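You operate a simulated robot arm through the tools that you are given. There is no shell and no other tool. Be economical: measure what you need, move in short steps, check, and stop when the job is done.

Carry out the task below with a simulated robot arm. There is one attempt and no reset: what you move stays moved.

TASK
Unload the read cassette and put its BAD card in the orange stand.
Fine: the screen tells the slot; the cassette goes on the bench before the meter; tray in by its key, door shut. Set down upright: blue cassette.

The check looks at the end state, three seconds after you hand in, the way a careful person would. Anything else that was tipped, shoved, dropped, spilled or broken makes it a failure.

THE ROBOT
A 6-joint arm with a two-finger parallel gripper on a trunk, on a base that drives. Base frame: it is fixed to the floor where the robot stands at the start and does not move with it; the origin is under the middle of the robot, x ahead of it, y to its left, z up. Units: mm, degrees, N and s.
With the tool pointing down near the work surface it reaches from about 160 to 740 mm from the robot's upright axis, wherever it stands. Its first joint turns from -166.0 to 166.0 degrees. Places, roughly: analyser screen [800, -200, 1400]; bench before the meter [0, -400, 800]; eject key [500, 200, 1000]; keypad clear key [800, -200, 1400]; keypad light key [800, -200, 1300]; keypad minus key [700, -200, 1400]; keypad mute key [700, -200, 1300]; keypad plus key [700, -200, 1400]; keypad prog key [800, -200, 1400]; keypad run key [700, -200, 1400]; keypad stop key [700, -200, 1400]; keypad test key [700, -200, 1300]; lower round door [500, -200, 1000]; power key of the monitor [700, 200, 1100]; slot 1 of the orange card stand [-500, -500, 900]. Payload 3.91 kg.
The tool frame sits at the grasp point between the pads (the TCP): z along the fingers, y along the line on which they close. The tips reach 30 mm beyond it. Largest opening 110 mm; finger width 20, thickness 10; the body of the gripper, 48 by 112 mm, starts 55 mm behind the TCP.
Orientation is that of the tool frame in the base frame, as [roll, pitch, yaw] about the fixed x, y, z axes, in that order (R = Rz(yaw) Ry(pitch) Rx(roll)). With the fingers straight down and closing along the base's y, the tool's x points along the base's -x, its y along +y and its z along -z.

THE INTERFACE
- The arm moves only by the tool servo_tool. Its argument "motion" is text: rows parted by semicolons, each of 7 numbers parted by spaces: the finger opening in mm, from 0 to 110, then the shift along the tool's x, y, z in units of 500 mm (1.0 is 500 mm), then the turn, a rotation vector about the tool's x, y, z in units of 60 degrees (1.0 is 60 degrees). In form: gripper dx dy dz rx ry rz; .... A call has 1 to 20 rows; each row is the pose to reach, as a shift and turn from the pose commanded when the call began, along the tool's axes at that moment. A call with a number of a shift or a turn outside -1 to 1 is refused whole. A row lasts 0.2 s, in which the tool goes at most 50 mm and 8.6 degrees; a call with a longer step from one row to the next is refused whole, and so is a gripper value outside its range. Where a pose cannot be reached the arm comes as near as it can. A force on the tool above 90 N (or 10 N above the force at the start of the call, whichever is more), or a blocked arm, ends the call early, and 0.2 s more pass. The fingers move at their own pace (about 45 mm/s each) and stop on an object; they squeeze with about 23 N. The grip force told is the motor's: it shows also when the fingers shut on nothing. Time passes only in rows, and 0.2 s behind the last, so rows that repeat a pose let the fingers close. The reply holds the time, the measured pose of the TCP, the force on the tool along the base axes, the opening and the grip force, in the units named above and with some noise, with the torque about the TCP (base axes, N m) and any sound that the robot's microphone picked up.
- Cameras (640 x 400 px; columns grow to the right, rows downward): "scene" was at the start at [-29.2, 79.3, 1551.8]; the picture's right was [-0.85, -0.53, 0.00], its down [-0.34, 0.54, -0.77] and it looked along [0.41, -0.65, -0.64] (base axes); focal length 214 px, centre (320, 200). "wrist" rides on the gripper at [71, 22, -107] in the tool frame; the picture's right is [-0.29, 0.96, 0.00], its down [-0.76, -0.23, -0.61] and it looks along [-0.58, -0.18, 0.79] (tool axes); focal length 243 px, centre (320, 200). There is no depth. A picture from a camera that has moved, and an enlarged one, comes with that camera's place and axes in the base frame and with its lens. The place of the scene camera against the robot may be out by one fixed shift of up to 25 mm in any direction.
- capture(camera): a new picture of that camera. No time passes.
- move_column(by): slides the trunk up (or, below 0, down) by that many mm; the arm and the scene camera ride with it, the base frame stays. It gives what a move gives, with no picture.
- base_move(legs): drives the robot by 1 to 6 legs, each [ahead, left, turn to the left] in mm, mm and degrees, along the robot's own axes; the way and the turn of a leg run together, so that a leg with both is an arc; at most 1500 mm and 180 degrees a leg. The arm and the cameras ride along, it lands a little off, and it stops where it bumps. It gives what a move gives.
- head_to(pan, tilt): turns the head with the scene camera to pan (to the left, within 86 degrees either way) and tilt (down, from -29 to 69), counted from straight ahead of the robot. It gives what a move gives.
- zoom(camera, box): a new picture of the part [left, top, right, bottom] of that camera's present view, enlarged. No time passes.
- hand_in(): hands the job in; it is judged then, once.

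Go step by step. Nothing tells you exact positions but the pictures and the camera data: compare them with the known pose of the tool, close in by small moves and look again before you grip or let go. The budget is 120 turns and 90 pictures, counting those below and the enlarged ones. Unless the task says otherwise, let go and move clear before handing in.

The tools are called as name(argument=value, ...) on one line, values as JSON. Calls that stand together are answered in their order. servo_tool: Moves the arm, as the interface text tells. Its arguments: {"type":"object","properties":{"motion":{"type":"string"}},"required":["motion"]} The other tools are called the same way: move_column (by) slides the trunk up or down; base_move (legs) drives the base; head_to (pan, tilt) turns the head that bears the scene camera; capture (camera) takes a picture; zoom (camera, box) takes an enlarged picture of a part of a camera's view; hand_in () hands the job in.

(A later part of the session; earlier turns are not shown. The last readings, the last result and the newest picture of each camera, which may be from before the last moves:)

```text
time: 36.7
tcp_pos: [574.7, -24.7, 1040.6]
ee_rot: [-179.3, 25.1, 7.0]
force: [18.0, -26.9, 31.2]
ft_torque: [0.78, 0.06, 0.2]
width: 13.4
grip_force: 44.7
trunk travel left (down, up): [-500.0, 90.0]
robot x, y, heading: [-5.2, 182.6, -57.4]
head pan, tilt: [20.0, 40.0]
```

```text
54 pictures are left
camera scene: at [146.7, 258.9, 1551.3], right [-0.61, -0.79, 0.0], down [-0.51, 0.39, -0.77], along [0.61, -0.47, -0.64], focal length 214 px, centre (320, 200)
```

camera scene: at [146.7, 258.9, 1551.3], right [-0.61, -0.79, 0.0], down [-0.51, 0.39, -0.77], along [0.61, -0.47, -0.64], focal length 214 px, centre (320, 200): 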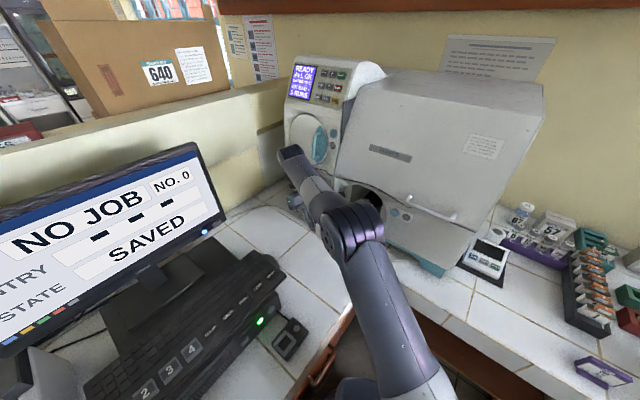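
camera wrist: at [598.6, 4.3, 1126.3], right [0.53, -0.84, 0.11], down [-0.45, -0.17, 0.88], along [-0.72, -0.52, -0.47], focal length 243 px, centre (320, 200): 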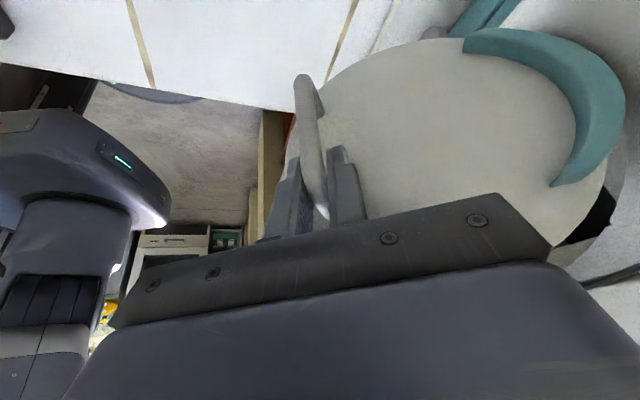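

The door is now about 97° open. I'll release, retreat upward, and look inside.

servo_tool(motion="40 0 0 0 0 0 0; 60 0 0 0 0 0 0; 60 0 0 0 0 0 0; 60 0 0 -0.05 0 0 0; 60 0 0 -0.12 0 0 0; 60 0 0 -0.19 0 0 0; 60 0 0 -0.26 0 0 0")

zoom(camera="scene", box=[280, 60, 460, 280])

```text
time: 38.0
tcp_pos: [575.1, -10.9, 1049.6]
ee_rot: [-178.3, 24.3, 8.5]
force: [28.4, 4.3, -25.0]
ft_torque: [1.17, -1.01, 1.09]
width: 60.0
grip_force: 0.2
out of reach, approached as far as the arm can: row 4, 5, 6
trunk travel left (down, up): [-500.0, 90.0]
robot x, y, heading: [-0.7, 184.3, -57.4]
head pan, tilt: [20.0, 40.0]
stopped in row 6: the force on the tool passed its limit (the readings are from after the stop); the commanded pose is now the measured one
```

```text
1.82 times, centred on (370, 170) of scene
camera zoom: at [155.7, 262.1, 1550.5], right [-0.61, -0.79, 0.0], down [-0.51, 0.39, -0.76], along [0.6, -0.47, -0.65], focal length 390 px, centre (229, 254)
```

zoom: 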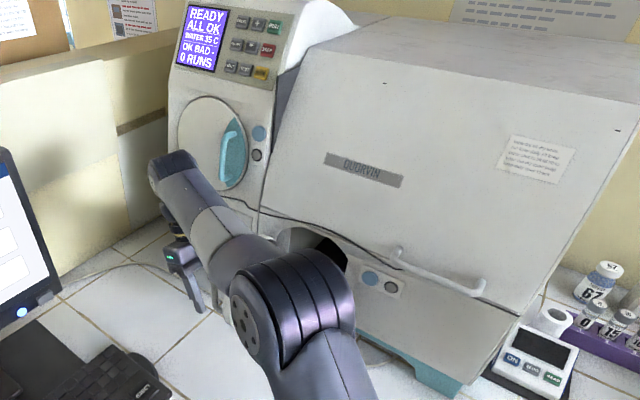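

The tool is at its reach limit pulling away in +x. I'll reduce the pitch so the wrist comes back, and lift clear that way.

servo_tool(motion="60 0.005 0.015 0 0 0.1 0; 60 0.01 0.03 -0.02 0 0.2 0; 60 0.016 0.03 -0.051 0 0.25 0; 60 0.016 0.03 -0.051 0 0.25 0")

capture(camera="wrist")

```text
time: 39.0
tcp_pos: [586.9, -26.7, 1076.4]
ee_rot: [-178.8, 9.3, 7.4]
force: [0.3, 0.2, -0.7]
ft_torque: [0.03, 0.03, -0.01]
width: 60.0
grip_force: 0.0
trunk travel left (down, up): [-500.0, 90.0]
robot x, y, heading: [-4.8, 183.0, -57.5]
head pan, tilt: [20.0, 40.0]
```

```text
52 pictures are left
camera wrist: at [677.0, -38.3, 1169.4], right [-0.16, -0.99, 0.03], down [-0.67, 0.13, 0.73], along [-0.72, 0.1, -0.69], focal length 243 px, centre (320, 200)
```

wrist: 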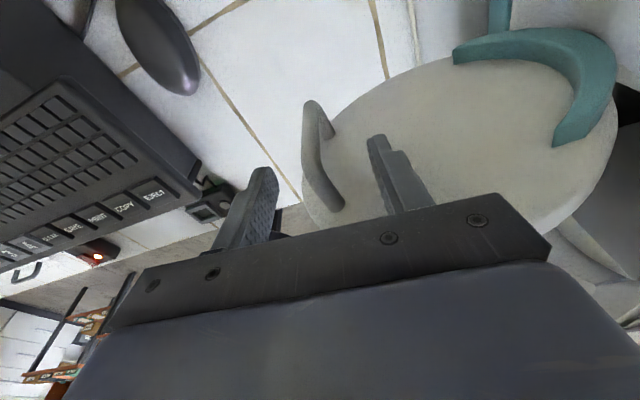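

Free of the handle. I'll lift up and withdraw so the opening can be seen.

servo_tool(motion="60 -0.012 -0.008 -0.08 0 0 0; 60 -0.024 -0.016 -0.16 0 0 0; 60 -0.036 -0.024 -0.236 0 0 0; 60 -0.136 -0.04 -0.236 0 0 0; 60 -0.236 -0.06 -0.236 0 0 0; 60 -0.336 -0.08 -0.236 0 0 0; 60 -0.436 -0.1 -0.236 0 0 0; 60 -0.436 -0.17 -0.236 0 0 0")

capture(camera="scene")

```text
refused: row 4 steps farther than a row can; nothing moved
```

```text
51 pictures are left
camera scene: at [147.4, 261.6, 1551.2], right [-0.61, -0.79, 0.0], down [-0.51, 0.39, -0.77], along [0.61, -0.47, -0.64], focal length 214 px, centre (320, 200)
```

scene: 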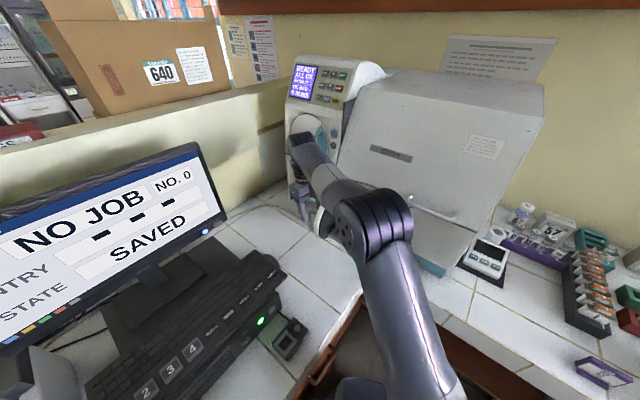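

One step was too long. I'll resend with smaller steps, turning the yaw back toward the face as well.

servo_tool(motion="60 -0.012 -0.008 -0.08 0 0 0; 60 -0.024 -0.016 -0.16 0 0 0; 60 -0.036 -0.024 -0.24 0 0 0; 60 -0.05 -0.03 -0.32 0 0 0; 30 -0.14 -0.05 -0.32 0 0 -0.14; 30 -0.23 -0.06 -0.32 0 0 -0.28; 30 -0.32 -0.06 -0.32 0 0 -0.42; 30 -0.4 -0.06 -0.32 0 0 -0.56; 30 -0.45 -0.06 -0.32 0 0 -0.7; 30 -0.48 -0.06 -0.32 0 0 -0.84; 30 -0.48 -0.06 -0.32 0 0 -0.98")

capture(camera="scene")

```text
time: 41.4
tcp_pos: [373.9, -27.3, 1270.5]
ee_rot: [-171.4, 3.7, 66.7]
force: [-0.2, -0.2, -0.3]
ft_torque: [-0.03, -0.04, 0.0]
width: 30.1
grip_force: 0.1
out of reach, approached as far as the arm can: row 3, 4, 5, 6
trunk travel left (down, up): [-500.0, 90.0]
robot x, y, heading: [-3.9, 181.7, -57.4]
head pan, tilt: [20.0, 40.0]
```

```text
50 pictures are left
camera scene: at [147.4, 262.0, 1551.1], right [-0.61, -0.79, 0.0], down [-0.51, 0.39, -0.77], along [0.61, -0.47, -0.64], focal length 214 px, centre (320, 200)
```

scene: 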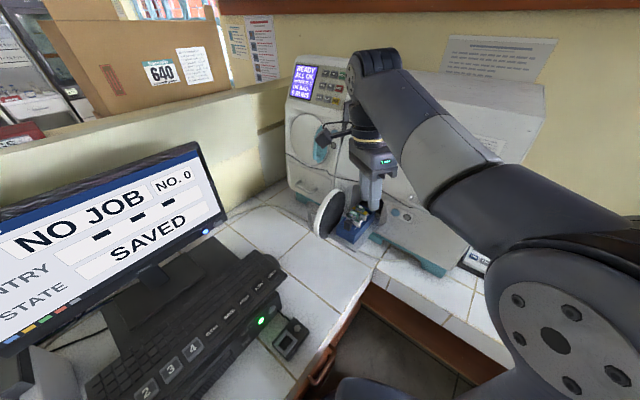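

The tray has come out carrying a blue cassette. I'll zoom in on it and on the screen.

zoom(camera="scene", box=[300, 170, 420, 260])

zoom(camera="scene", box=[280, 50, 370, 110])

capture(camera="wrist")

```text
4.44 times, centred on (360, 215) of scene
camera zoom: at [147.4, 262.0, 1551.1], right [-0.61, -0.79, 0.0], down [-0.51, 0.39, -0.77], along [0.61, -0.47, -0.64], focal length 953 px, centre (142, 133)
```

zoom: 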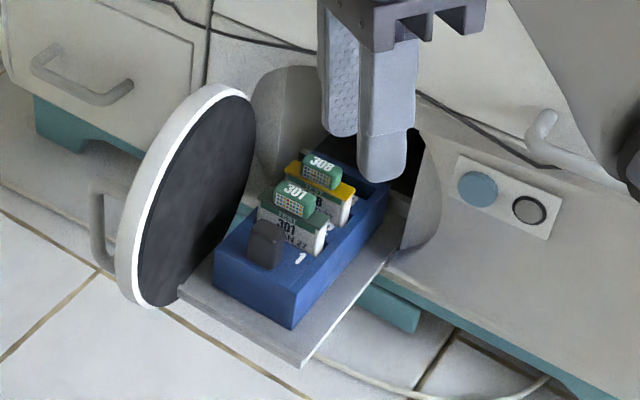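

```text
6.67 times, centred on (325, 80) of scene
camera zoom: at [147.4, 262.0, 1551.1], right [-0.61, -0.79, 0.0], down [-0.51, 0.39, -0.77], along [0.61, -0.47, -0.64], focal length 1430 px, centre (287, 1000)
```

zoom: 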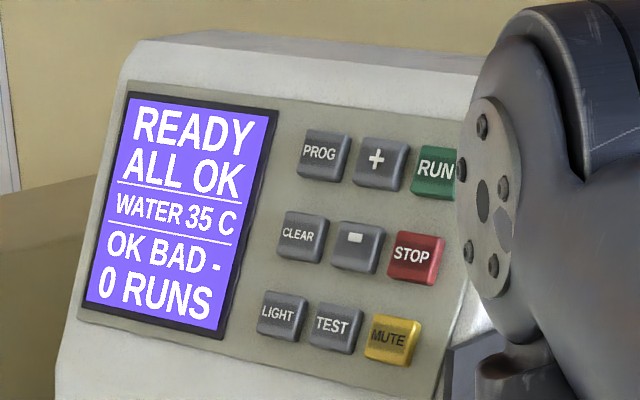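

```text
47 pictures are left
camera wrist: at [439.3, 30.5, 1369.4], right [0.75, -0.65, -0.12], down [-0.41, -0.6, 0.68], along [-0.52, -0.46, -0.72], focal length 243 px, centre (320, 200)
```

wrist: 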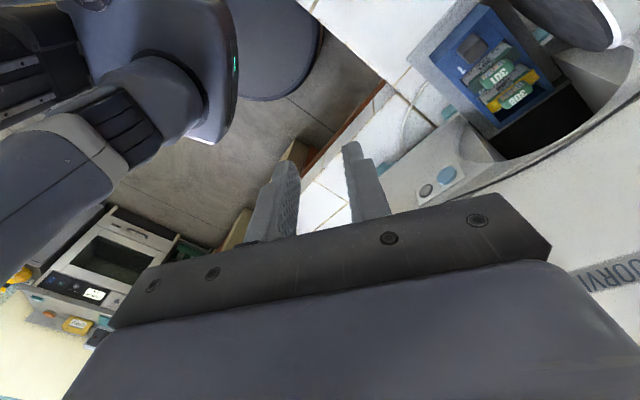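

"OK BAD -" reads as slot 1 OK, slot 2 BAD, slot 3 empty. I'll bring the wrist over the cassette to check the slot numbering and shape up close.

servo_tool(motion="60 -0.007 0.052 0.013 -0.026 0.002 -0.104; 80 -0.015 0.104 0.026 -0.053 0.004 -0.208; 100 -0.022 0.156 0.039 -0.079 0.006 -0.313; 110 -0.03 0.208 0.051 -0.105 0.009 -0.417; 110 -0.037 0.26 0.064 -0.132 0.011 -0.521; 110 -0.045 0.312 0.077 -0.158 0.013 -0.625; 110 -0.045 0.312 0.077 -0.158 0.013 -0.625")

capture(camera="wrist")

```text
time: 43.0
tcp_pos: [499.2, -108.0, 1210.2]
ee_rot: [180.0, 0.1, 104.0]
force: [-0.2, -0.9, 0.6]
ft_torque: [0.02, 0.02, 0.01]
width: 110.1
grip_force: 0.1
trunk travel left (down, up): [-500.0, 90.0]
robot x, y, heading: [-2.0, 183.4, -57.3]
head pan, tilt: [20.0, 40.0]
```

```text
46 pictures are left
camera wrist: at [503.4, -34.5, 1317.7], right [1.0, -0.05, 0.0], down [-0.04, -0.79, 0.61], along [-0.03, -0.61, -0.79], focal length 243 px, centre (320, 200)
```

wrist: 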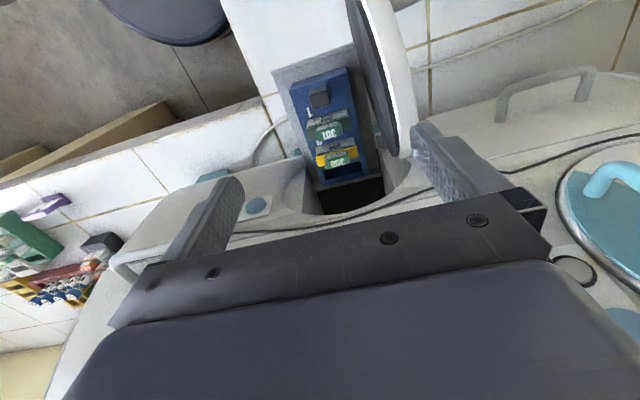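

zoom(camera="wrist", box=[260, 50, 420, 215])

zoom(camera="scene", box=[310, 180, 400, 250])

```text
2.42 times, centred on (340, 132) of wrist
camera zoom: at [503.4, -34.5, 1317.7], right [1.0, -0.05, 0.0], down [-0.04, -0.79, 0.61], along [-0.03, -0.61, -0.79], focal length 588 px, centre (272, 364)
```

zoom: 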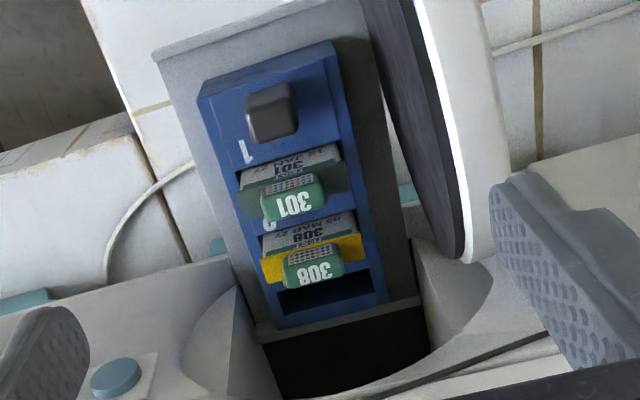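

```text
5.71 times, centred on (355, 215) of scene
camera zoom: at [147.8, 261.8, 1551.1], right [-0.61, -0.79, 0.0], down [-0.51, 0.39, -0.77], along [0.61, -0.47, -0.64], focal length 1226 px, centre (120, 114)
```

zoom: 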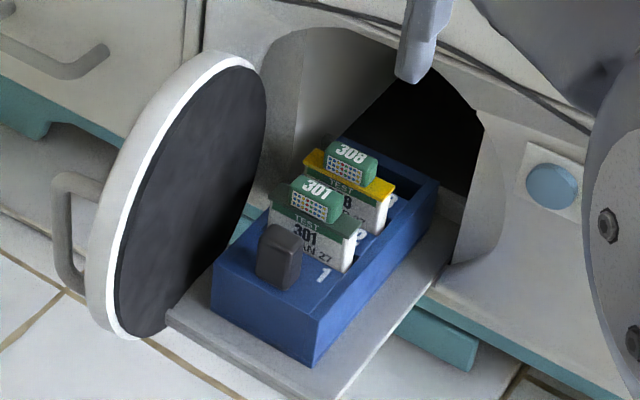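

The cassette numbers run 1 (card 301), 2 (card 308, with a yellow band) and 3 (empty), so BAD means card 308. The open door leans over the tray, so I'll push it further open with closed fingers, near its free edge.

servo_tool(motion="60 0.07 -0.01 0 0 0 0; 20 0.14 -0.015 0 0 0 0; 0 0.197 -0.021 0 0 0 0; 0 0.197 -0.021 0.08 0 0 0; 0 0.197 -0.021 0.16 0 0 0; 0 0.197 -0.021 0.23 0 0 0; 0 0.197 -0.021 0.3 0 0 0; 0 0.197 -0.021 0.3 0 0 0")

zoom(camera="scene", box=[290, 150, 410, 260])

```text
time: 44.8
tcp_pos: [467.8, -18.9, 1061.4]
ee_rot: [-179.9, 0.0, 103.8]
force: [0.6, 0.3, 0.0]
ft_torque: [0.0, -0.01, -0.02]
width: 0.0
grip_force: 22.8
trunk travel left (down, up): [-500.0, 90.0]
robot x, y, heading: [-1.4, 180.6, -57.6]
head pan, tilt: [20.0, 40.0]
```

```text
3.64 times, centred on (350, 205) of scene
camera zoom: at [147.7, 261.9, 1551.1], right [-0.61, -0.79, 0.0], down [-0.51, 0.39, -0.77], along [0.61, -0.47, -0.64], focal length 780 px, centre (211, 182)
```

zoom: 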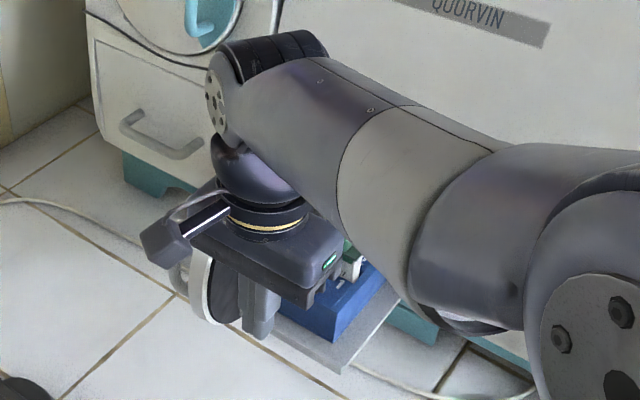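

The fingers are just inside the door's free edge. I'll push toward +x in small steps.

servo_tool(motion="0 0 0.04 0 0 0 0; 0 0 0.08 0 0 0 0; 0 0 0.12 0 0 0 0; 0 0 0.16 0 0 0 0; 0 0 0.2 0 0 0 0; 0 0 0.24 0 0 0 0; 0 0 0.28 0 0 0 0")

zoom(camera="scene", box=[290, 150, 410, 260])

```text
time: 46.4
tcp_pos: [602.4, 15.4, 1063.7]
ee_rot: [-179.9, 0.0, 103.9]
force: [1.1, 3.3, -1.5]
ft_torque: [0.12, 0.0, 0.0]
width: 0.5
grip_force: 23.3
trunk travel left (down, up): [-500.0, 90.0]
robot x, y, heading: [-3.5, 181.6, -57.3]
head pan, tilt: [20.0, 40.0]
```

```text
3.64 times, centred on (350, 205) of scene
camera zoom: at [147.6, 262.4, 1551.1], right [-0.61, -0.79, 0.0], down [-0.51, 0.39, -0.77], along [0.61, -0.47, -0.64], focal length 780 px, centre (211, 182)
```

zoom: 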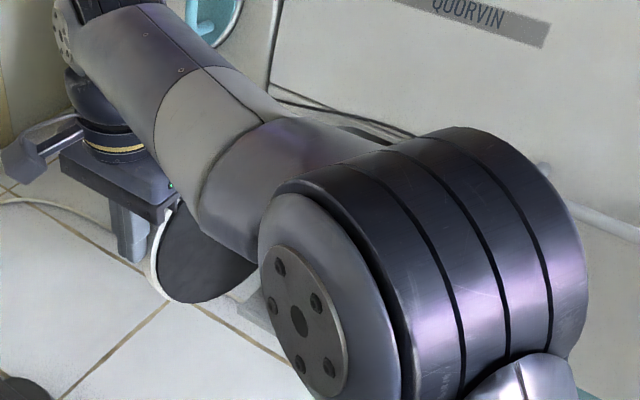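

The finger reached the door's free edge. I'll lift and back off to check the new angle.

servo_tool(motion="0 0.04 0 -0.08 0 0 0; 0 0.05 0 -0.17 0 0 0; 0 0.05 0 -0.26 0 0 0; 40 0.03 -0.08 -0.3 0 0 0; 70 0 -0.15 -0.3 0 0 0; 80 -0.06 -0.2 -0.3 0 0 0; 80 -0.12 -0.24 -0.3 0 0 0; 80 -0.18 -0.26 -0.3 0 0 0; 80 -0.24 -0.26 -0.3 0 0 0")

capture(camera="wrist")

zoom(camera="scene", box=[290, 150, 410, 260])

```text
time: 48.4
tcp_pos: [506.0, -132.7, 1212.2]
ee_rot: [-179.9, 0.0, 103.9]
force: [0.3, -1.1, -0.1]
ft_torque: [0.02, -0.03, -0.04]
width: 80.1
grip_force: 0.0
trunk travel left (down, up): [-500.0, 90.0]
robot x, y, heading: [-3.0, 185.1, -57.4]
head pan, tilt: [20.0, 40.0]
```

```text
41 pictures are left
camera wrist: at [510.7, -57.8, 1318.6], right [1.0, -0.05, 0.0], down [-0.04, -0.79, 0.61], along [-0.03, -0.61, -0.79], focal length 243 px, centre (320, 200)
```

wrist: 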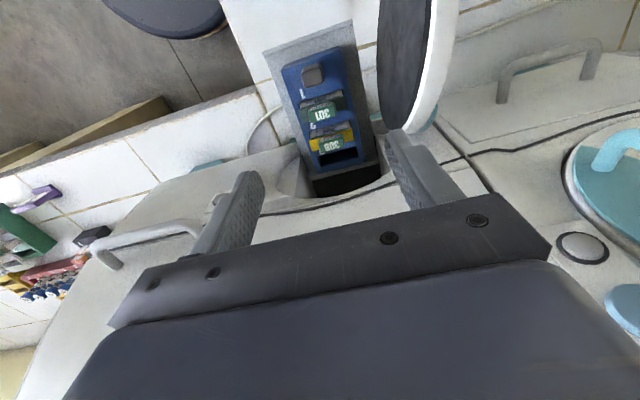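

```text
3.64 times, centred on (350, 205) of scene
camera zoom: at [147.7, 261.7, 1551.1], right [-0.61, -0.79, 0.0], down [-0.51, 0.39, -0.77], along [0.61, -0.47, -0.64], focal length 780 px, centre (211, 182)
```

zoom: 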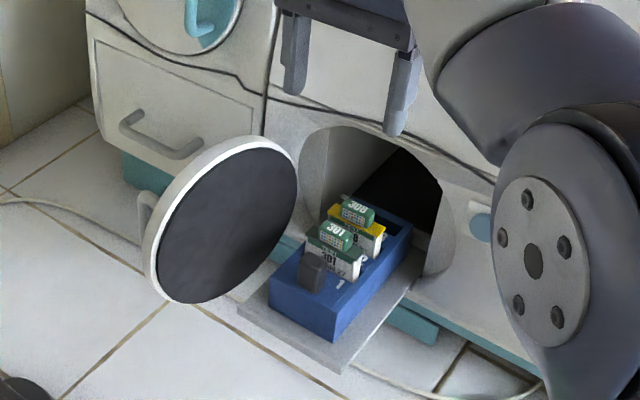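

The door is now swung well clear. I'll come down over the cassette's middle, straddling its width.

servo_tool(motion="90 -0.03 0 0 0 0 0; 90 -0.064 0 0.06 0 0 0; 90 -0.064 0 0.14 0 0 0; 90 -0.064 0 0.22 0 0 0; 90 -0.064 0 0.3 0 0 0; 90 -0.064 0 0.3 0 0 0")

capture(camera="wrist")

zoom(camera="scene", box=[290, 150, 410, 260])

```text
time: 49.8
tcp_pos: [511.9, -163.2, 1059.6]
ee_rot: [-179.9, 0.0, 103.9]
force: [0.2, 0.1, -0.2]
ft_torque: [0.02, -0.02, 0.02]
width: 89.9
grip_force: 0.1
trunk travel left (down, up): [-500.0, 90.0]
robot x, y, heading: [-1.0, 182.3, -57.5]
head pan, tilt: [20.0, 40.0]
```

```text
39 pictures are left
camera wrist: at [516.0, -88.2, 1166.7], right [1.0, -0.05, 0.0], down [-0.04, -0.79, 0.61], along [-0.03, -0.61, -0.79], focal length 243 px, centre (320, 200)
```

wrist: 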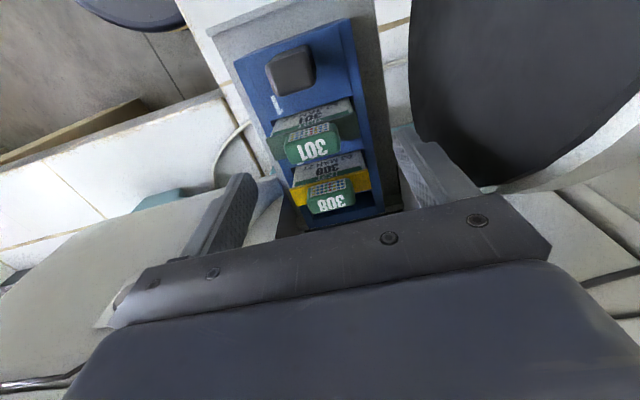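

```text
3.64 times, centred on (350, 205) of scene
camera zoom: at [147.7, 261.9, 1551.1], right [-0.61, -0.79, 0.0], down [-0.51, 0.39, -0.77], along [0.61, -0.47, -0.64], focal length 780 px, centre (211, 182)
```

zoom: 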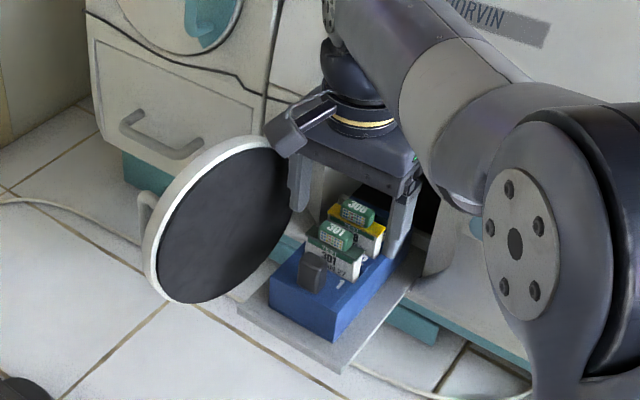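

Tabs sit at about z 1030. I'll descend to TCP z≈994 and close on the cassette's sides.

servo_tool(motion="90 -0.014 0 0.06 0 0 0; 90 -0.014 0 0.1 0 0 0; 90 -0.014 0 0.132 0 0 0; 90 -0.014 0 0.132 0 0 0")

zoom(camera="scene", box=[290, 150, 410, 260])

capture(camera="wrist")

```text
time: 50.8
tcp_pos: [516.3, -168.4, 995.2]
ee_rot: [-179.9, -0.1, 104.0]
force: [1.4, 0.1, 0.9]
ft_torque: [0.01, 0.0, 0.02]
width: 90.2
grip_force: 0.0
trunk travel left (down, up): [-500.0, 90.0]
robot x, y, heading: [-4.9, 183.9, -57.6]
head pan, tilt: [20.0, 40.0]
```

```text
3.64 times, centred on (350, 205) of scene
camera zoom: at [147.7, 261.9, 1551.1], right [-0.61, -0.79, 0.0], down [-0.51, 0.39, -0.77], along [0.61, -0.47, -0.64], focal length 780 px, centre (211, 182)
```

zoom: 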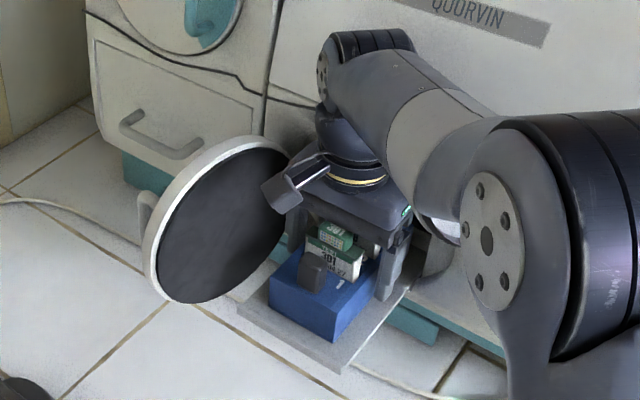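

```text
36 pictures are left
camera wrist: at [519.0, -93.1, 1102.0], right [1.0, -0.05, 0.0], down [-0.04, -0.79, 0.61], along [-0.03, -0.61, -0.79], focal length 243 px, centre (320, 200)
```

wrist: 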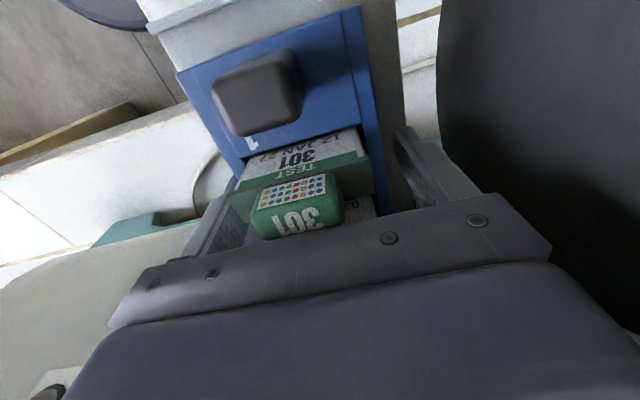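

The fingers are beside the cassette, clear of the tabs, with no contact force. Closing now.

servo_tool(motion="70 0 0 0 0 0 0; 55 0 0 0 0 0 0; 40 0 0 0 0 0 0; 40 0 0 0 0 0 0; 40 0 0 0 0 0 0; 40 0 0 0 0 0 0")

servo_tool(motion="40 0 0 -0.02 0 0 0; 40 0 0 -0.05 0 0 0; 40 0 0 -0.08 0 0 0; 40 0 0 -0.08 0 0 0")

zoom(camera="scene", box=[290, 150, 410, 260])

```text
time: 52.2
tcp_pos: [515.1, -168.0, 995.2]
ee_rot: [-179.9, 0.0, 103.8]
force: [-1.0, -1.1, -1.0]
ft_torque: [0.02, 0.04, 0.01]
width: 74.5
grip_force: 22.7
trunk travel left (down, up): [-500.0, 90.0]
robot x, y, heading: [-7.4, 180.5, -57.5]
head pan, tilt: [20.0, 40.0]
```

```text
time: 53.2
tcp_pos: [514.0, -165.9, 1027.6]
ee_rot: [-179.1, -0.8, 104.1]
force: [-15.6, 23.1, -54.1]
ft_torque: [0.78, -1.87, -0.88]
width: 40.8
grip_force: 0.5
trunk travel left (down, up): [-500.0, 90.0]
robot x, y, heading: [-4.4, 183.1, -57.6]
head pan, tilt: [20.0, 40.0]
```

```text
3.64 times, centred on (350, 205) of scene
camera zoom: at [149.0, 262.7, 1550.0], right [-0.61, -0.79, 0.0], down [-0.51, 0.39, -0.77], along [0.61, -0.47, -0.64], focal length 780 px, centre (211, 182)
```

zoom: 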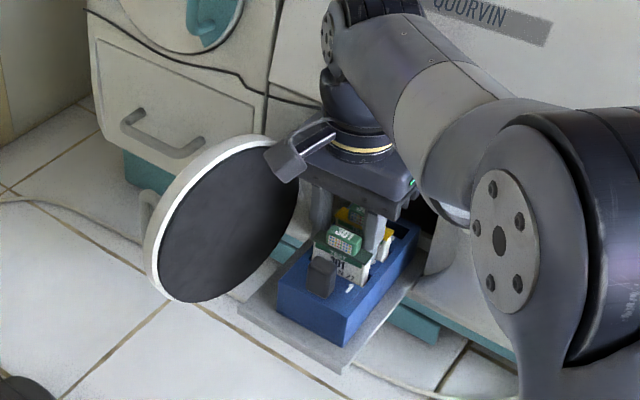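

The fingers slipped off the sides on lifting, and the cassette shifted slightly. I'll hold still and check.

servo_tool(motion="41 0 0 0 0 0 0")

capture(camera="wrist")

zoom(camera="scene", box=[320, 190, 380, 250])

```text
time: 53.6
tcp_pos: [513.4, -166.7, 1027.5]
ee_rot: [-179.2, -0.8, 103.9]
force: [-15.0, 28.2, -55.8]
ft_torque: [0.66, -1.87, -0.77]
width: 41.3
grip_force: 0.2
trunk travel left (down, up): [-500.0, 90.0]
robot x, y, heading: [-5.6, 184.5, -57.5]
head pan, tilt: [20.0, 40.0]
```

```text
34 pictures are left
camera wrist: at [519.6, -92.8, 1135.0], right [1.0, -0.05, -0.02], down [-0.03, -0.8, 0.6], along [-0.04, -0.6, -0.8], focal length 243 px, centre (320, 200)
```

wrist: 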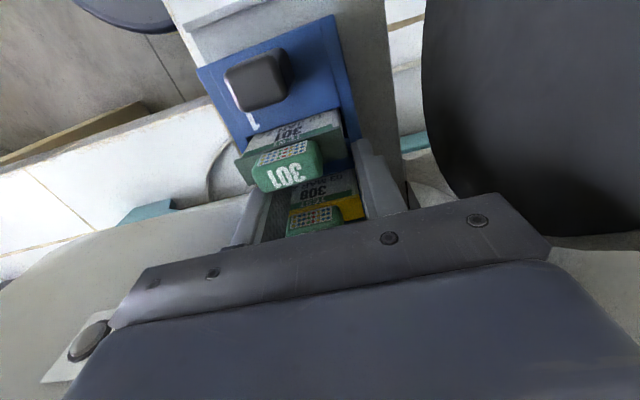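

```text
6.67 times, centred on (350, 220) of scene
camera zoom: at [149.4, 262.9, 1550.5], right [-0.61, -0.79, 0.0], down [-0.51, 0.39, -0.77], along [0.61, -0.47, -0.64], focal length 1430 px, centre (120, 67)
```

zoom: 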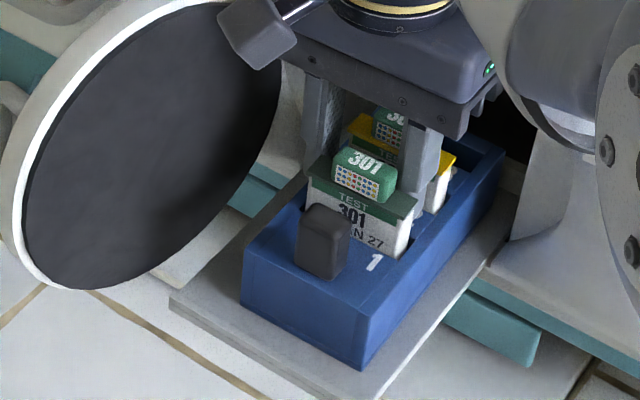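

The torque places the contact at the -x fingertip, so something is hooked. I'll lower a little to relieve it, then open.

servo_tool(motion="41 0 0 0.01 0 0 0; 41 0 0 0.02 0 0 0; 41 0 0 0.02 0 0 0")

servo_tool(motion="55 0 0 0 0 0 0; 70 0 0 0 0 0 0; 90 0 0 0 0 0 0; 90 0 0 0 0 0 0; 90 0 0 0 0 0 0")

zoom(camera="scene", box=[320, 190, 380, 250])

```text
time: 54.4
tcp_pos: [515.8, -168.4, 1027.8]
ee_rot: [-179.9, 0.1, 103.9]
force: [-4.1, 23.5, -15.1]
ft_torque: [0.24, 0.32, 0.2]
width: 40.0
grip_force: 0.0
trunk travel left (down, up): [-500.0, 90.0]
robot x, y, heading: [-1.7, 183.8, -57.5]
head pan, tilt: [20.0, 40.0]
```

```text
time: 55.6
tcp_pos: [516.3, -168.1, 1027.0]
ee_rot: [-179.9, 0.2, 103.8]
force: [4.8, 16.0, -5.1]
ft_torque: [0.31, -0.14, -0.48]
width: 82.9
grip_force: 0.1
trunk travel left (down, up): [-500.0, 90.0]
robot x, y, heading: [0.4, 182.8, -57.5]
head pan, tilt: [20.0, 40.0]
```

```text
6.67 times, centred on (350, 220) of scene
camera zoom: at [148.7, 263.6, 1551.0], right [-0.61, -0.79, 0.0], down [-0.51, 0.39, -0.77], along [0.61, -0.47, -0.64], focal length 1430 px, centre (120, 67)
```

zoom: 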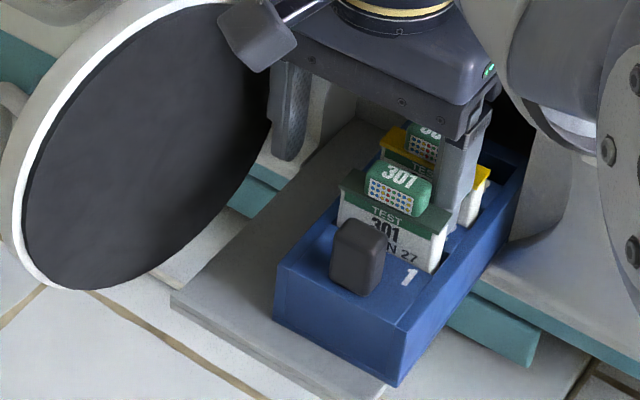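

Opening pushed the cassette sideways, because the -x finger sits inside its rim. I'll ease the fingers in a little and lift slowly while watching the force.

servo_tool(motion="72 0 0 0 0 0 0; 68 0 0 0 0 0 0; 68 0 0 -0.01 0 0 0; 68 0 0 -0.03 0 0 0; 68 0 0 -0.03 0 0 0")

zoom(camera="scene", box=[320, 190, 380, 250])

```text
time: 56.8
tcp_pos: [510.7, -164.5, 1028.5]
ee_rot: [-179.0, -1.2, 103.9]
force: [-22.1, 25.9, -68.3]
ft_torque: [0.61, -2.23, -1.08]
width: 68.0
grip_force: 0.0
trunk travel left (down, up): [-500.0, 90.0]
robot x, y, heading: [-1.1, 183.0, -57.6]
head pan, tilt: [20.0, 40.0]
```

```text
6.67 times, centred on (350, 220) of scene
camera zoom: at [149.1, 262.2, 1550.1], right [-0.61, -0.79, 0.0], down [-0.51, 0.39, -0.77], along [0.61, -0.47, -0.64], focal length 1430 px, centre (120, 67)
```

zoom: 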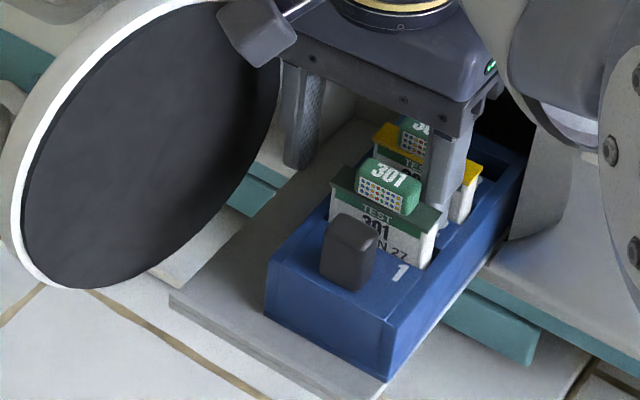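

The force line passes through the back of the gripper body, about 100 mm above the TCP, so it is caught under the lid edge. I'll lower slightly, tilt the body outward and then rise.

servo_tool(motion="68 0 0 0.03 0 0 0; 68 0 0 0.03 0 -0.07 0; 68 0 0 0.03 0 -0.14 0; 68 0 0 0.03 0 -0.18 0; 68 0 0 0.03 0 -0.18 0")

servo_tool(motion="68 0.008 0 -0.03 0 0 0; 68 0.016 0 -0.06 0 0 0; 68 0.024 0 -0.09 0 0 0; 68 0.03 0 -0.12 0 0 0; 68 0.03 0 -0.12 0 0 0")

capture(camera="wrist")

```text
time: 58.0
tcp_pos: [515.2, -169.5, 1028.5]
ee_rot: [180.0, 11.2, 103.9]
force: [1.0, -1.1, 7.6]
ft_torque: [-0.09, 0.28, 0.05]
width: 67.6
grip_force: 0.0
trunk travel left (down, up): [-500.0, 90.0]
robot x, y, heading: [-1.8, 180.6, -57.7]
head pan, tilt: [20.0, 40.0]
```

```text
time: 58.8
tcp_pos: [506.9, -144.5, 1048.1]
ee_rot: [-178.4, 8.8, 104.2]
force: [-4.2, 8.3, -14.6]
ft_torque: [-0.58, -0.47, 0.04]
width: 67.9
grip_force: 0.0
trunk travel left (down, up): [-500.0, 90.0]
robot x, y, heading: [-4.3, 178.8, -57.2]
head pan, tilt: [20.0, 40.0]
stopped in row 3: the force on the tool passed its limit (the readings are from after the stop); the commanded pose is now the measured one
```

```text
30 pictures are left
camera wrist: at [509.0, -53.4, 1142.7], right [1.0, -0.05, 0.02], down [-0.05, -0.69, 0.72], along [-0.02, -0.72, -0.69], focal length 243 px, centre (320, 200)
```

wrist: 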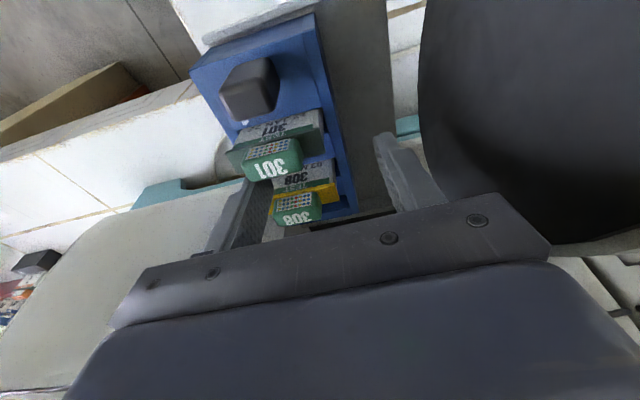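

Still caught on something. I'll look closely before moving again.

zoom(camera="wrist", box=[180, 20, 440, 260])

zoom(camera="scene", box=[310, 150, 430, 260])

```text
1.67 times, centred on (310, 140) of wrist
camera zoom: at [509.0, -53.4, 1142.7], right [1.0, -0.05, 0.02], down [-0.05, -0.69, 0.72], along [-0.02, -0.72, -0.69], focal length 404 px, centre (337, 300)
```

zoom: 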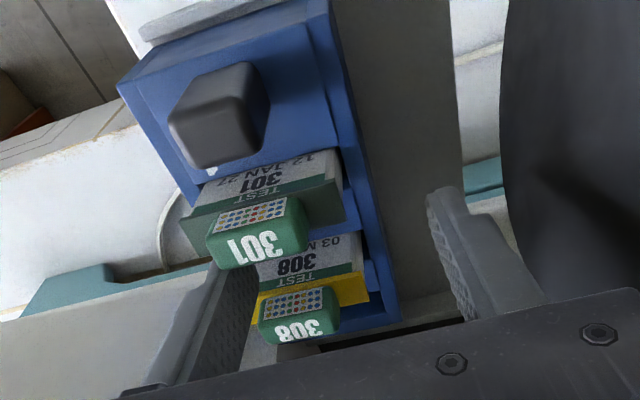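

```text
3.64 times, centred on (370, 205) of scene
camera zoom: at [147.4, 263.1, 1551.6], right [-0.61, -0.79, 0.0], down [-0.51, 0.39, -0.77], along [0.61, -0.47, -0.64], focal length 780 px, centre (138, 182)
```

zoom: 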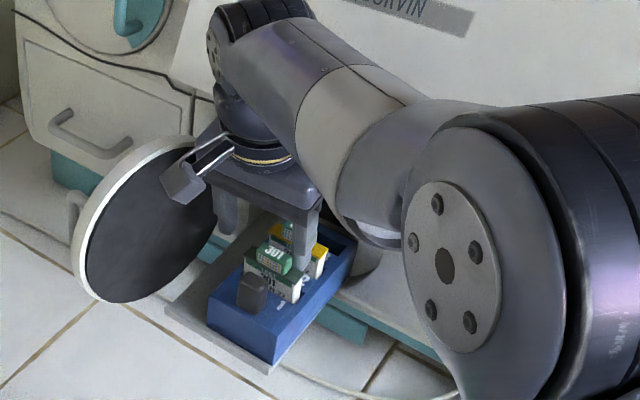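

The cassette sits flat on the tray, and the tips are now above its rim. The forearm may be catching under the lid handle, so I'll open wide to clear the cards and pull straight out (+y) before rising.

servo_tool(motion="80 0 0 0 0 0 0; 95 0 0 0 0 0 0; 105 0 0 0 0 0 0; 105 0 0 0 0 0 0")

servo_tool(motion="105 0.03 0 0 0 0 0; 105 0.06 0 0 0 0 0; 105 0.09 0 -0.01 0 0 0; 105 0.09 0 -0.01 0 0 0")

zoom(camera="scene", box=[310, 150, 430, 260])

```text
time: 59.8
tcp_pos: [507.3, -143.9, 1049.7]
ee_rot: [-178.5, 9.1, 104.1]
force: [-9.0, 17.5, -28.2]
ft_torque: [-1.28, -1.08, -0.05]
width: 105.0
grip_force: 0.0
trunk travel left (down, up): [-500.0, 90.0]
robot x, y, heading: [-0.8, 184.0, -57.1]
head pan, tilt: [20.0, 40.0]
```

```text
time: 60.8
tcp_pos: [494.3, -102.8, 1049.0]
ee_rot: [-178.7, 9.4, 104.1]
force: [-0.2, 0.3, 0.8]
ft_torque: [0.0, -0.02, -0.03]
width: 105.2
grip_force: 0.0
trunk travel left (down, up): [-500.0, 90.0]
robot x, y, heading: [-4.0, 182.3, -57.3]
head pan, tilt: [20.0, 40.0]
```

```text
3.64 times, centred on (370, 205) of scene
camera zoom: at [146.8, 263.0, 1551.1], right [-0.61, -0.79, 0.0], down [-0.51, 0.39, -0.77], along [0.61, -0.47, -0.64], focal length 780 px, centre (138, 182)
```

zoom: 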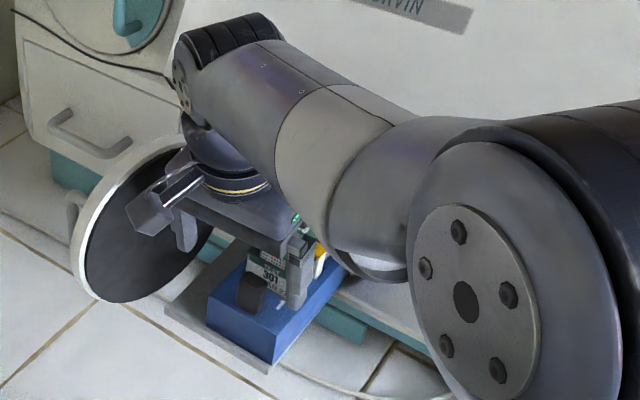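

The wrench lines from both stalls cross near (560,-265,1300), so it was the wrist cap catching under the dark wedge beside the keypad unit. Keeping the tool tilted outward avoids that. I'll rise here and re-measure the cassette.

servo_tool(motion="105 -0.01 0 -0.05 0 -0.05 0; 105 -0.02 0 -0.1 0 -0.095 0; 105 -0.037 0 -0.166 0 -0.095 0; 105 -0.037 0 -0.166 0 -0.095 0")

capture(camera="wrist")

zoom(camera="scene", box=[310, 150, 430, 260])

```text
time: 61.8
tcp_pos: [498.5, -106.8, 1132.2]
ee_rot: [-178.7, 15.1, 104.2]
force: [0.4, -0.3, -0.2]
ft_torque: [0.0, 0.0, 0.01]
width: 105.1
grip_force: 0.0
trunk travel left (down, up): [-500.0, 90.0]
robot x, y, heading: [-4.4, 181.8, -57.4]
head pan, tilt: [20.0, 40.0]
```

```text
26 pictures are left
camera wrist: at [497.6, -8.0, 1216.4], right [1.0, -0.04, 0.05], down [-0.07, -0.61, 0.79], along [0.0, -0.79, -0.61], focal length 243 px, centre (320, 200)
```

wrist: 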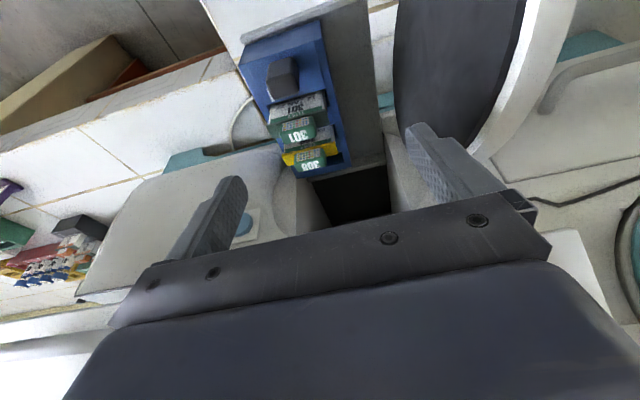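

```text
3.64 times, centred on (370, 205) of scene
camera zoom: at [146.8, 262.9, 1551.1], right [-0.61, -0.79, 0.0], down [-0.51, 0.39, -0.77], along [0.61, -0.47, -0.64], focal length 780 px, centre (138, 182)
```

zoom: 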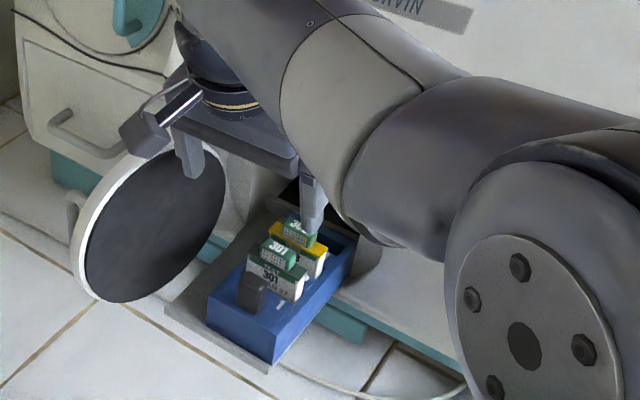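

The cassette is intact on the tray, with its grip centre at about (487,-160). I'll descend over it with a 15° outward tilt.

servo_tool(motion="104 -0.033 -0.024 0.065 -0.011 0 0; 104 -0.066 -0.048 0.129 -0.022 0 0; 104 -0.053 -0.048 0.178 -0.022 0 0; 104 -0.04 -0.048 0.226 -0.022 0 0; 104 -0.027 -0.048 0.274 -0.022 0 0; 104 -0.027 -0.048 0.274 -0.022 0 0")

capture(camera="wrist")

zoom(camera="scene", box=[310, 180, 400, 260])

```text
time: 63.1
tcp_pos: [484.5, -159.1, 1006.0]
ee_rot: [-180.0, 14.9, 104.1]
force: [-0.8, 0.0, 0.3]
ft_torque: [-0.01, 0.02, -0.01]
width: 104.1
grip_force: 0.0
trunk travel left (down, up): [-500.0, 90.0]
robot x, y, heading: [-1.2, 186.5, -57.4]
head pan, tilt: [20.0, 40.0]
```

```text
24 pictures are left
camera wrist: at [481.2, -59.5, 1091.0], right [1.0, -0.04, 0.08], down [-0.08, -0.62, 0.78], along [0.02, -0.79, -0.62], focal length 243 px, centre (320, 200)
```

wrist: 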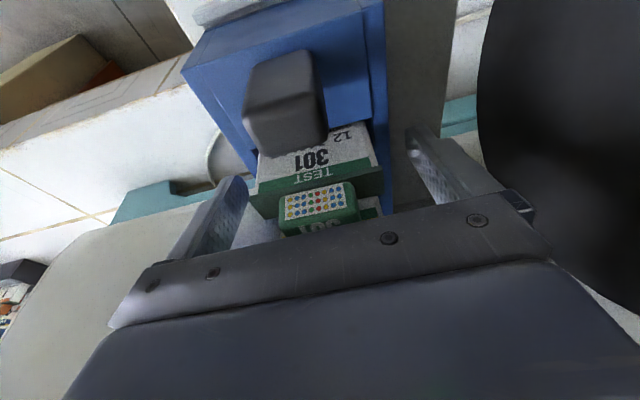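

```text
5.00 times, centred on (355, 220) of scene
camera zoom: at [147.0, 262.8, 1551.1], right [-0.61, -0.79, 0.0], down [-0.51, 0.39, -0.77], along [0.61, -0.47, -0.64], focal length 1072 px, centre (145, 100)
```

zoom: 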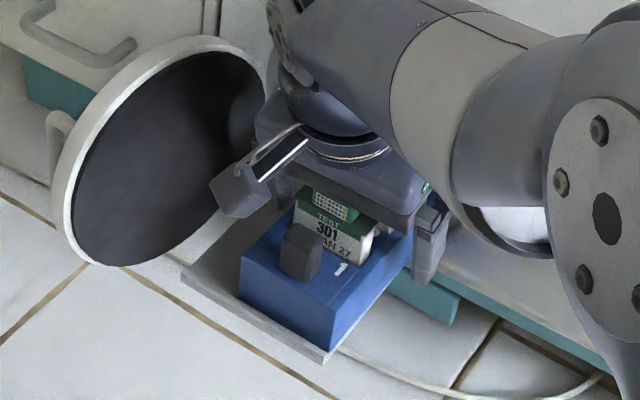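

Aligned well, with no contact force. I'll close, then lift very slowly along the vertical.

servo_tool(motion="85 0 0 0 0 0 0; 60 0 0 0 0 0 0; 60 0 0 0 0 0 0; 60 0 0 0 0 0 0; 60 0 0 0 0 0 0; 60 0 0 0 0 0 0")

servo_tool(motion="60 0.001 0 -0.004 0 0 0; 60 0.003 0 -0.01 0 0 0; 60 0.006 0 -0.02 0 0 0; 60 0.008 0 -0.03 0 0 0; 60 0.008 0 -0.03 0 0 0")

zoom(camera="scene", box=[310, 180, 400, 260])

```text
time: 64.5
tcp_pos: [484.2, -158.4, 1005.3]
ee_rot: [-179.9, 15.1, 104.1]
force: [1.3, 1.3, -1.0]
ft_torque: [0.01, -0.14, 0.17]
width: 74.6
grip_force: 23.1
trunk travel left (down, up): [-500.0, 90.0]
robot x, y, heading: [-2.7, 181.5, -57.3]
head pan, tilt: [20.0, 40.0]
```

```text
time: 65.8
tcp_pos: [481.7, -151.3, 1018.3]
ee_rot: [179.9, 14.8, 104.2]
force: [0.2, 0.4, -1.6]
ft_torque: [0.01, 0.01, 0.06]
width: 74.6
grip_force: 23.0
trunk travel left (down, up): [-500.0, 90.0]
robot x, y, heading: [-4.8, 179.8, -57.7]
head pan, tilt: [20.0, 40.0]
```

```text
5.00 times, centred on (355, 220) of scene
camera zoom: at [146.9, 262.8, 1551.1], right [-0.61, -0.79, 0.0], down [-0.51, 0.39, -0.77], along [0.61, -0.47, -0.64], focal length 1072 px, centre (145, 100)
```

zoom: 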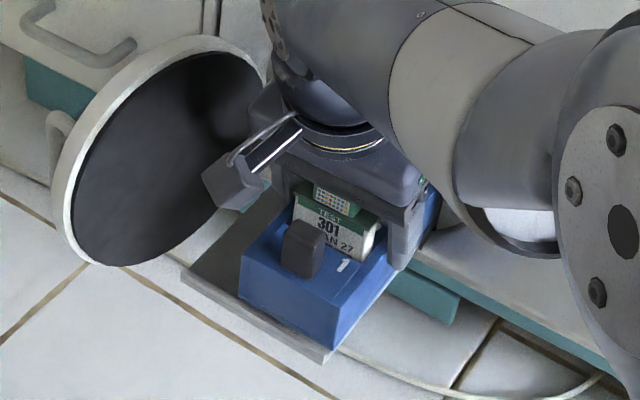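

It is unclear whether the cassette rose with the fingers. A wrist picture will tell, since a held cassette keeps its place in that view.

capture(camera="wrist")

```text
21 pictures are left
camera wrist: at [479.9, -52.2, 1103.5], right [1.0, -0.04, 0.07], down [-0.08, -0.62, 0.78], along [0.02, -0.79, -0.62], focal length 243 px, centre (320, 200)
```

wrist: 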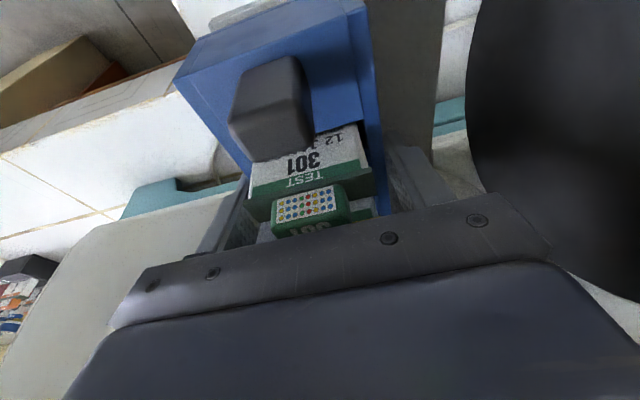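

The cassette kept its place in the wrist view and about 1.6 N hangs on the tool, so it is lifted. I'll keep lifting gently and draw it out toward +y.

servo_tool(motion="60 -0.006 0 -0.024 0 0 0; 60 -0.013 0 -0.049 0 0 0; 60 -0.02 0 -0.073 0 0 0; 60 -0.026 0 -0.097 0 0 0; 60 0.01 -0.005 -0.106 0 0 0; 60 0.05 -0.01 -0.117 0 0 0; 60 0.09 -0.016 -0.127 0 0 0; 60 0.13 -0.022 -0.138 0 0 0; 60 0.17 -0.027 -0.149 0 0 0; 60 0.21 -0.033 -0.16 0 0 0; 60 0.25 -0.039 -0.17 0 0 0; 60 0.283 -0.044 -0.18 0 0 0; 60 0.283 -0.044 -0.18 0 0 0")

capture(camera="scene")

```text
time: 68.5
tcp_pos: [422.4, -2.0, 1069.9]
ee_rot: [-180.0, 14.9, 104.2]
force: [-0.5, 0.2, -1.4]
ft_torque: [-0.06, 0.02, -0.01]
width: 74.0
grip_force: 23.4
trunk travel left (down, up): [-500.0, 90.0]
robot x, y, heading: [-1.9, 185.5, -57.6]
head pan, tilt: [20.0, 40.0]
```

```text
20 pictures are left
camera scene: at [146.8, 263.0, 1551.1], right [-0.61, -0.79, 0.0], down [-0.51, 0.39, -0.77], along [0.61, -0.47, -0.64], focal length 214 px, centre (320, 200)
```

scene: 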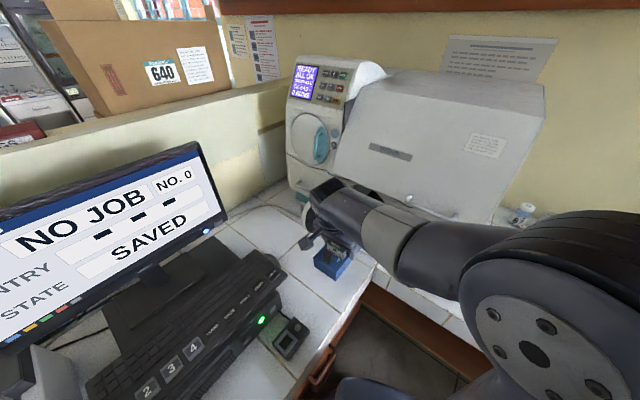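

The cassette is held upright. I'll retract slightly, then turn the base right toward the bench before the meter.

servo_tool(motion="60 0.007 -0.029 -0.002 0 0 0; 60 0.014 -0.058 -0.004 0 0 0; 60 0.021 -0.087 -0.006 0 0 0; 60 0.021 -0.087 -0.006 0 0 0")

base_move(legs=[[0, 0, -30], [0, 0, -32]])

head_to(pan=25, tilt=45)

capture(camera="scene")

```text
time: 69.5
tcp_pos: [376.6, -2.8, 1070.0]
ee_rot: [-179.9, 15.0, 104.3]
force: [-0.2, 0.4, -1.8]
ft_torque: [0.02, -0.02, 0.02]
width: 74.4
grip_force: 23.0
trunk travel left (down, up): [-500.0, 90.0]
robot x, y, heading: [-0.9, 188.6, -57.4]
head pan, tilt: [20.0, 40.0]
```

```text
time: 73.0
tcp_pos: [8.8, -238.5, 1069.0]
ee_rot: [180.0, 14.9, 41.8]
force: [0.0, -1.2, -1.6]
ft_torque: [-0.03, 0.0, 0.01]
width: 74.3
grip_force: 23.0
trunk travel left (down, up): [-500.0, 90.0]
robot x, y, heading: [-2.1, 186.3, -120.1]
head pan, tilt: [20.0, 40.0]
```

```text
time: 73.7
tcp_pos: [8.5, -238.8, 1069.9]
ee_rot: [180.0, 14.9, 41.8]
force: [0.1, 0.1, -1.6]
ft_torque: [-0.03, -0.01, -0.01]
width: 74.3
grip_force: 23.0
trunk travel left (down, up): [-500.0, 90.0]
robot x, y, heading: [-6.3, 180.2, -119.9]
head pan, tilt: [25.0, 45.0]
```

```text
19 pictures are left
camera scene: at [138.3, 76.6, 1543.9], right [-1.0, 0.09, 0.0], down [0.06, 0.7, -0.71], along [-0.06, -0.7, -0.71], focal length 214 px, centre (320, 200)
```

scene: 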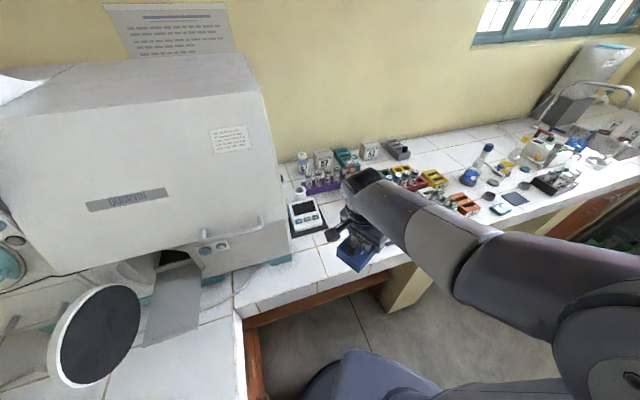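

The bench and meter are clearly visible. I'll zoom in to locate the bench edge and free area before the meter.

zoom(camera="scene", box=[220, 170, 420, 300])

```text
3.08 times, centred on (320, 235) of scene
camera zoom: at [138.3, 76.6, 1543.9], right [-1.0, 0.09, 0.0], down [0.06, 0.7, -0.71], along [-0.06, -0.7, -0.71], focal length 660 px, centre (320, 92)
```

zoom: 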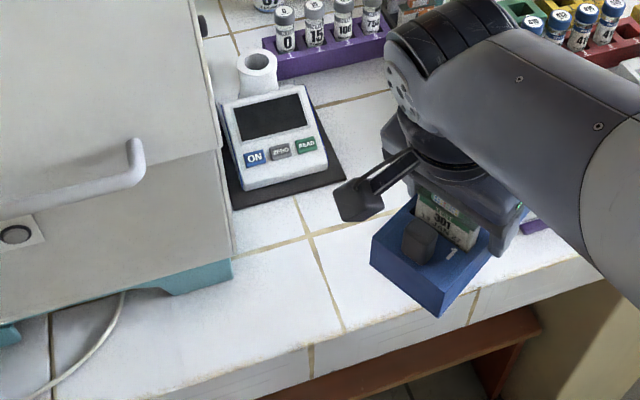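

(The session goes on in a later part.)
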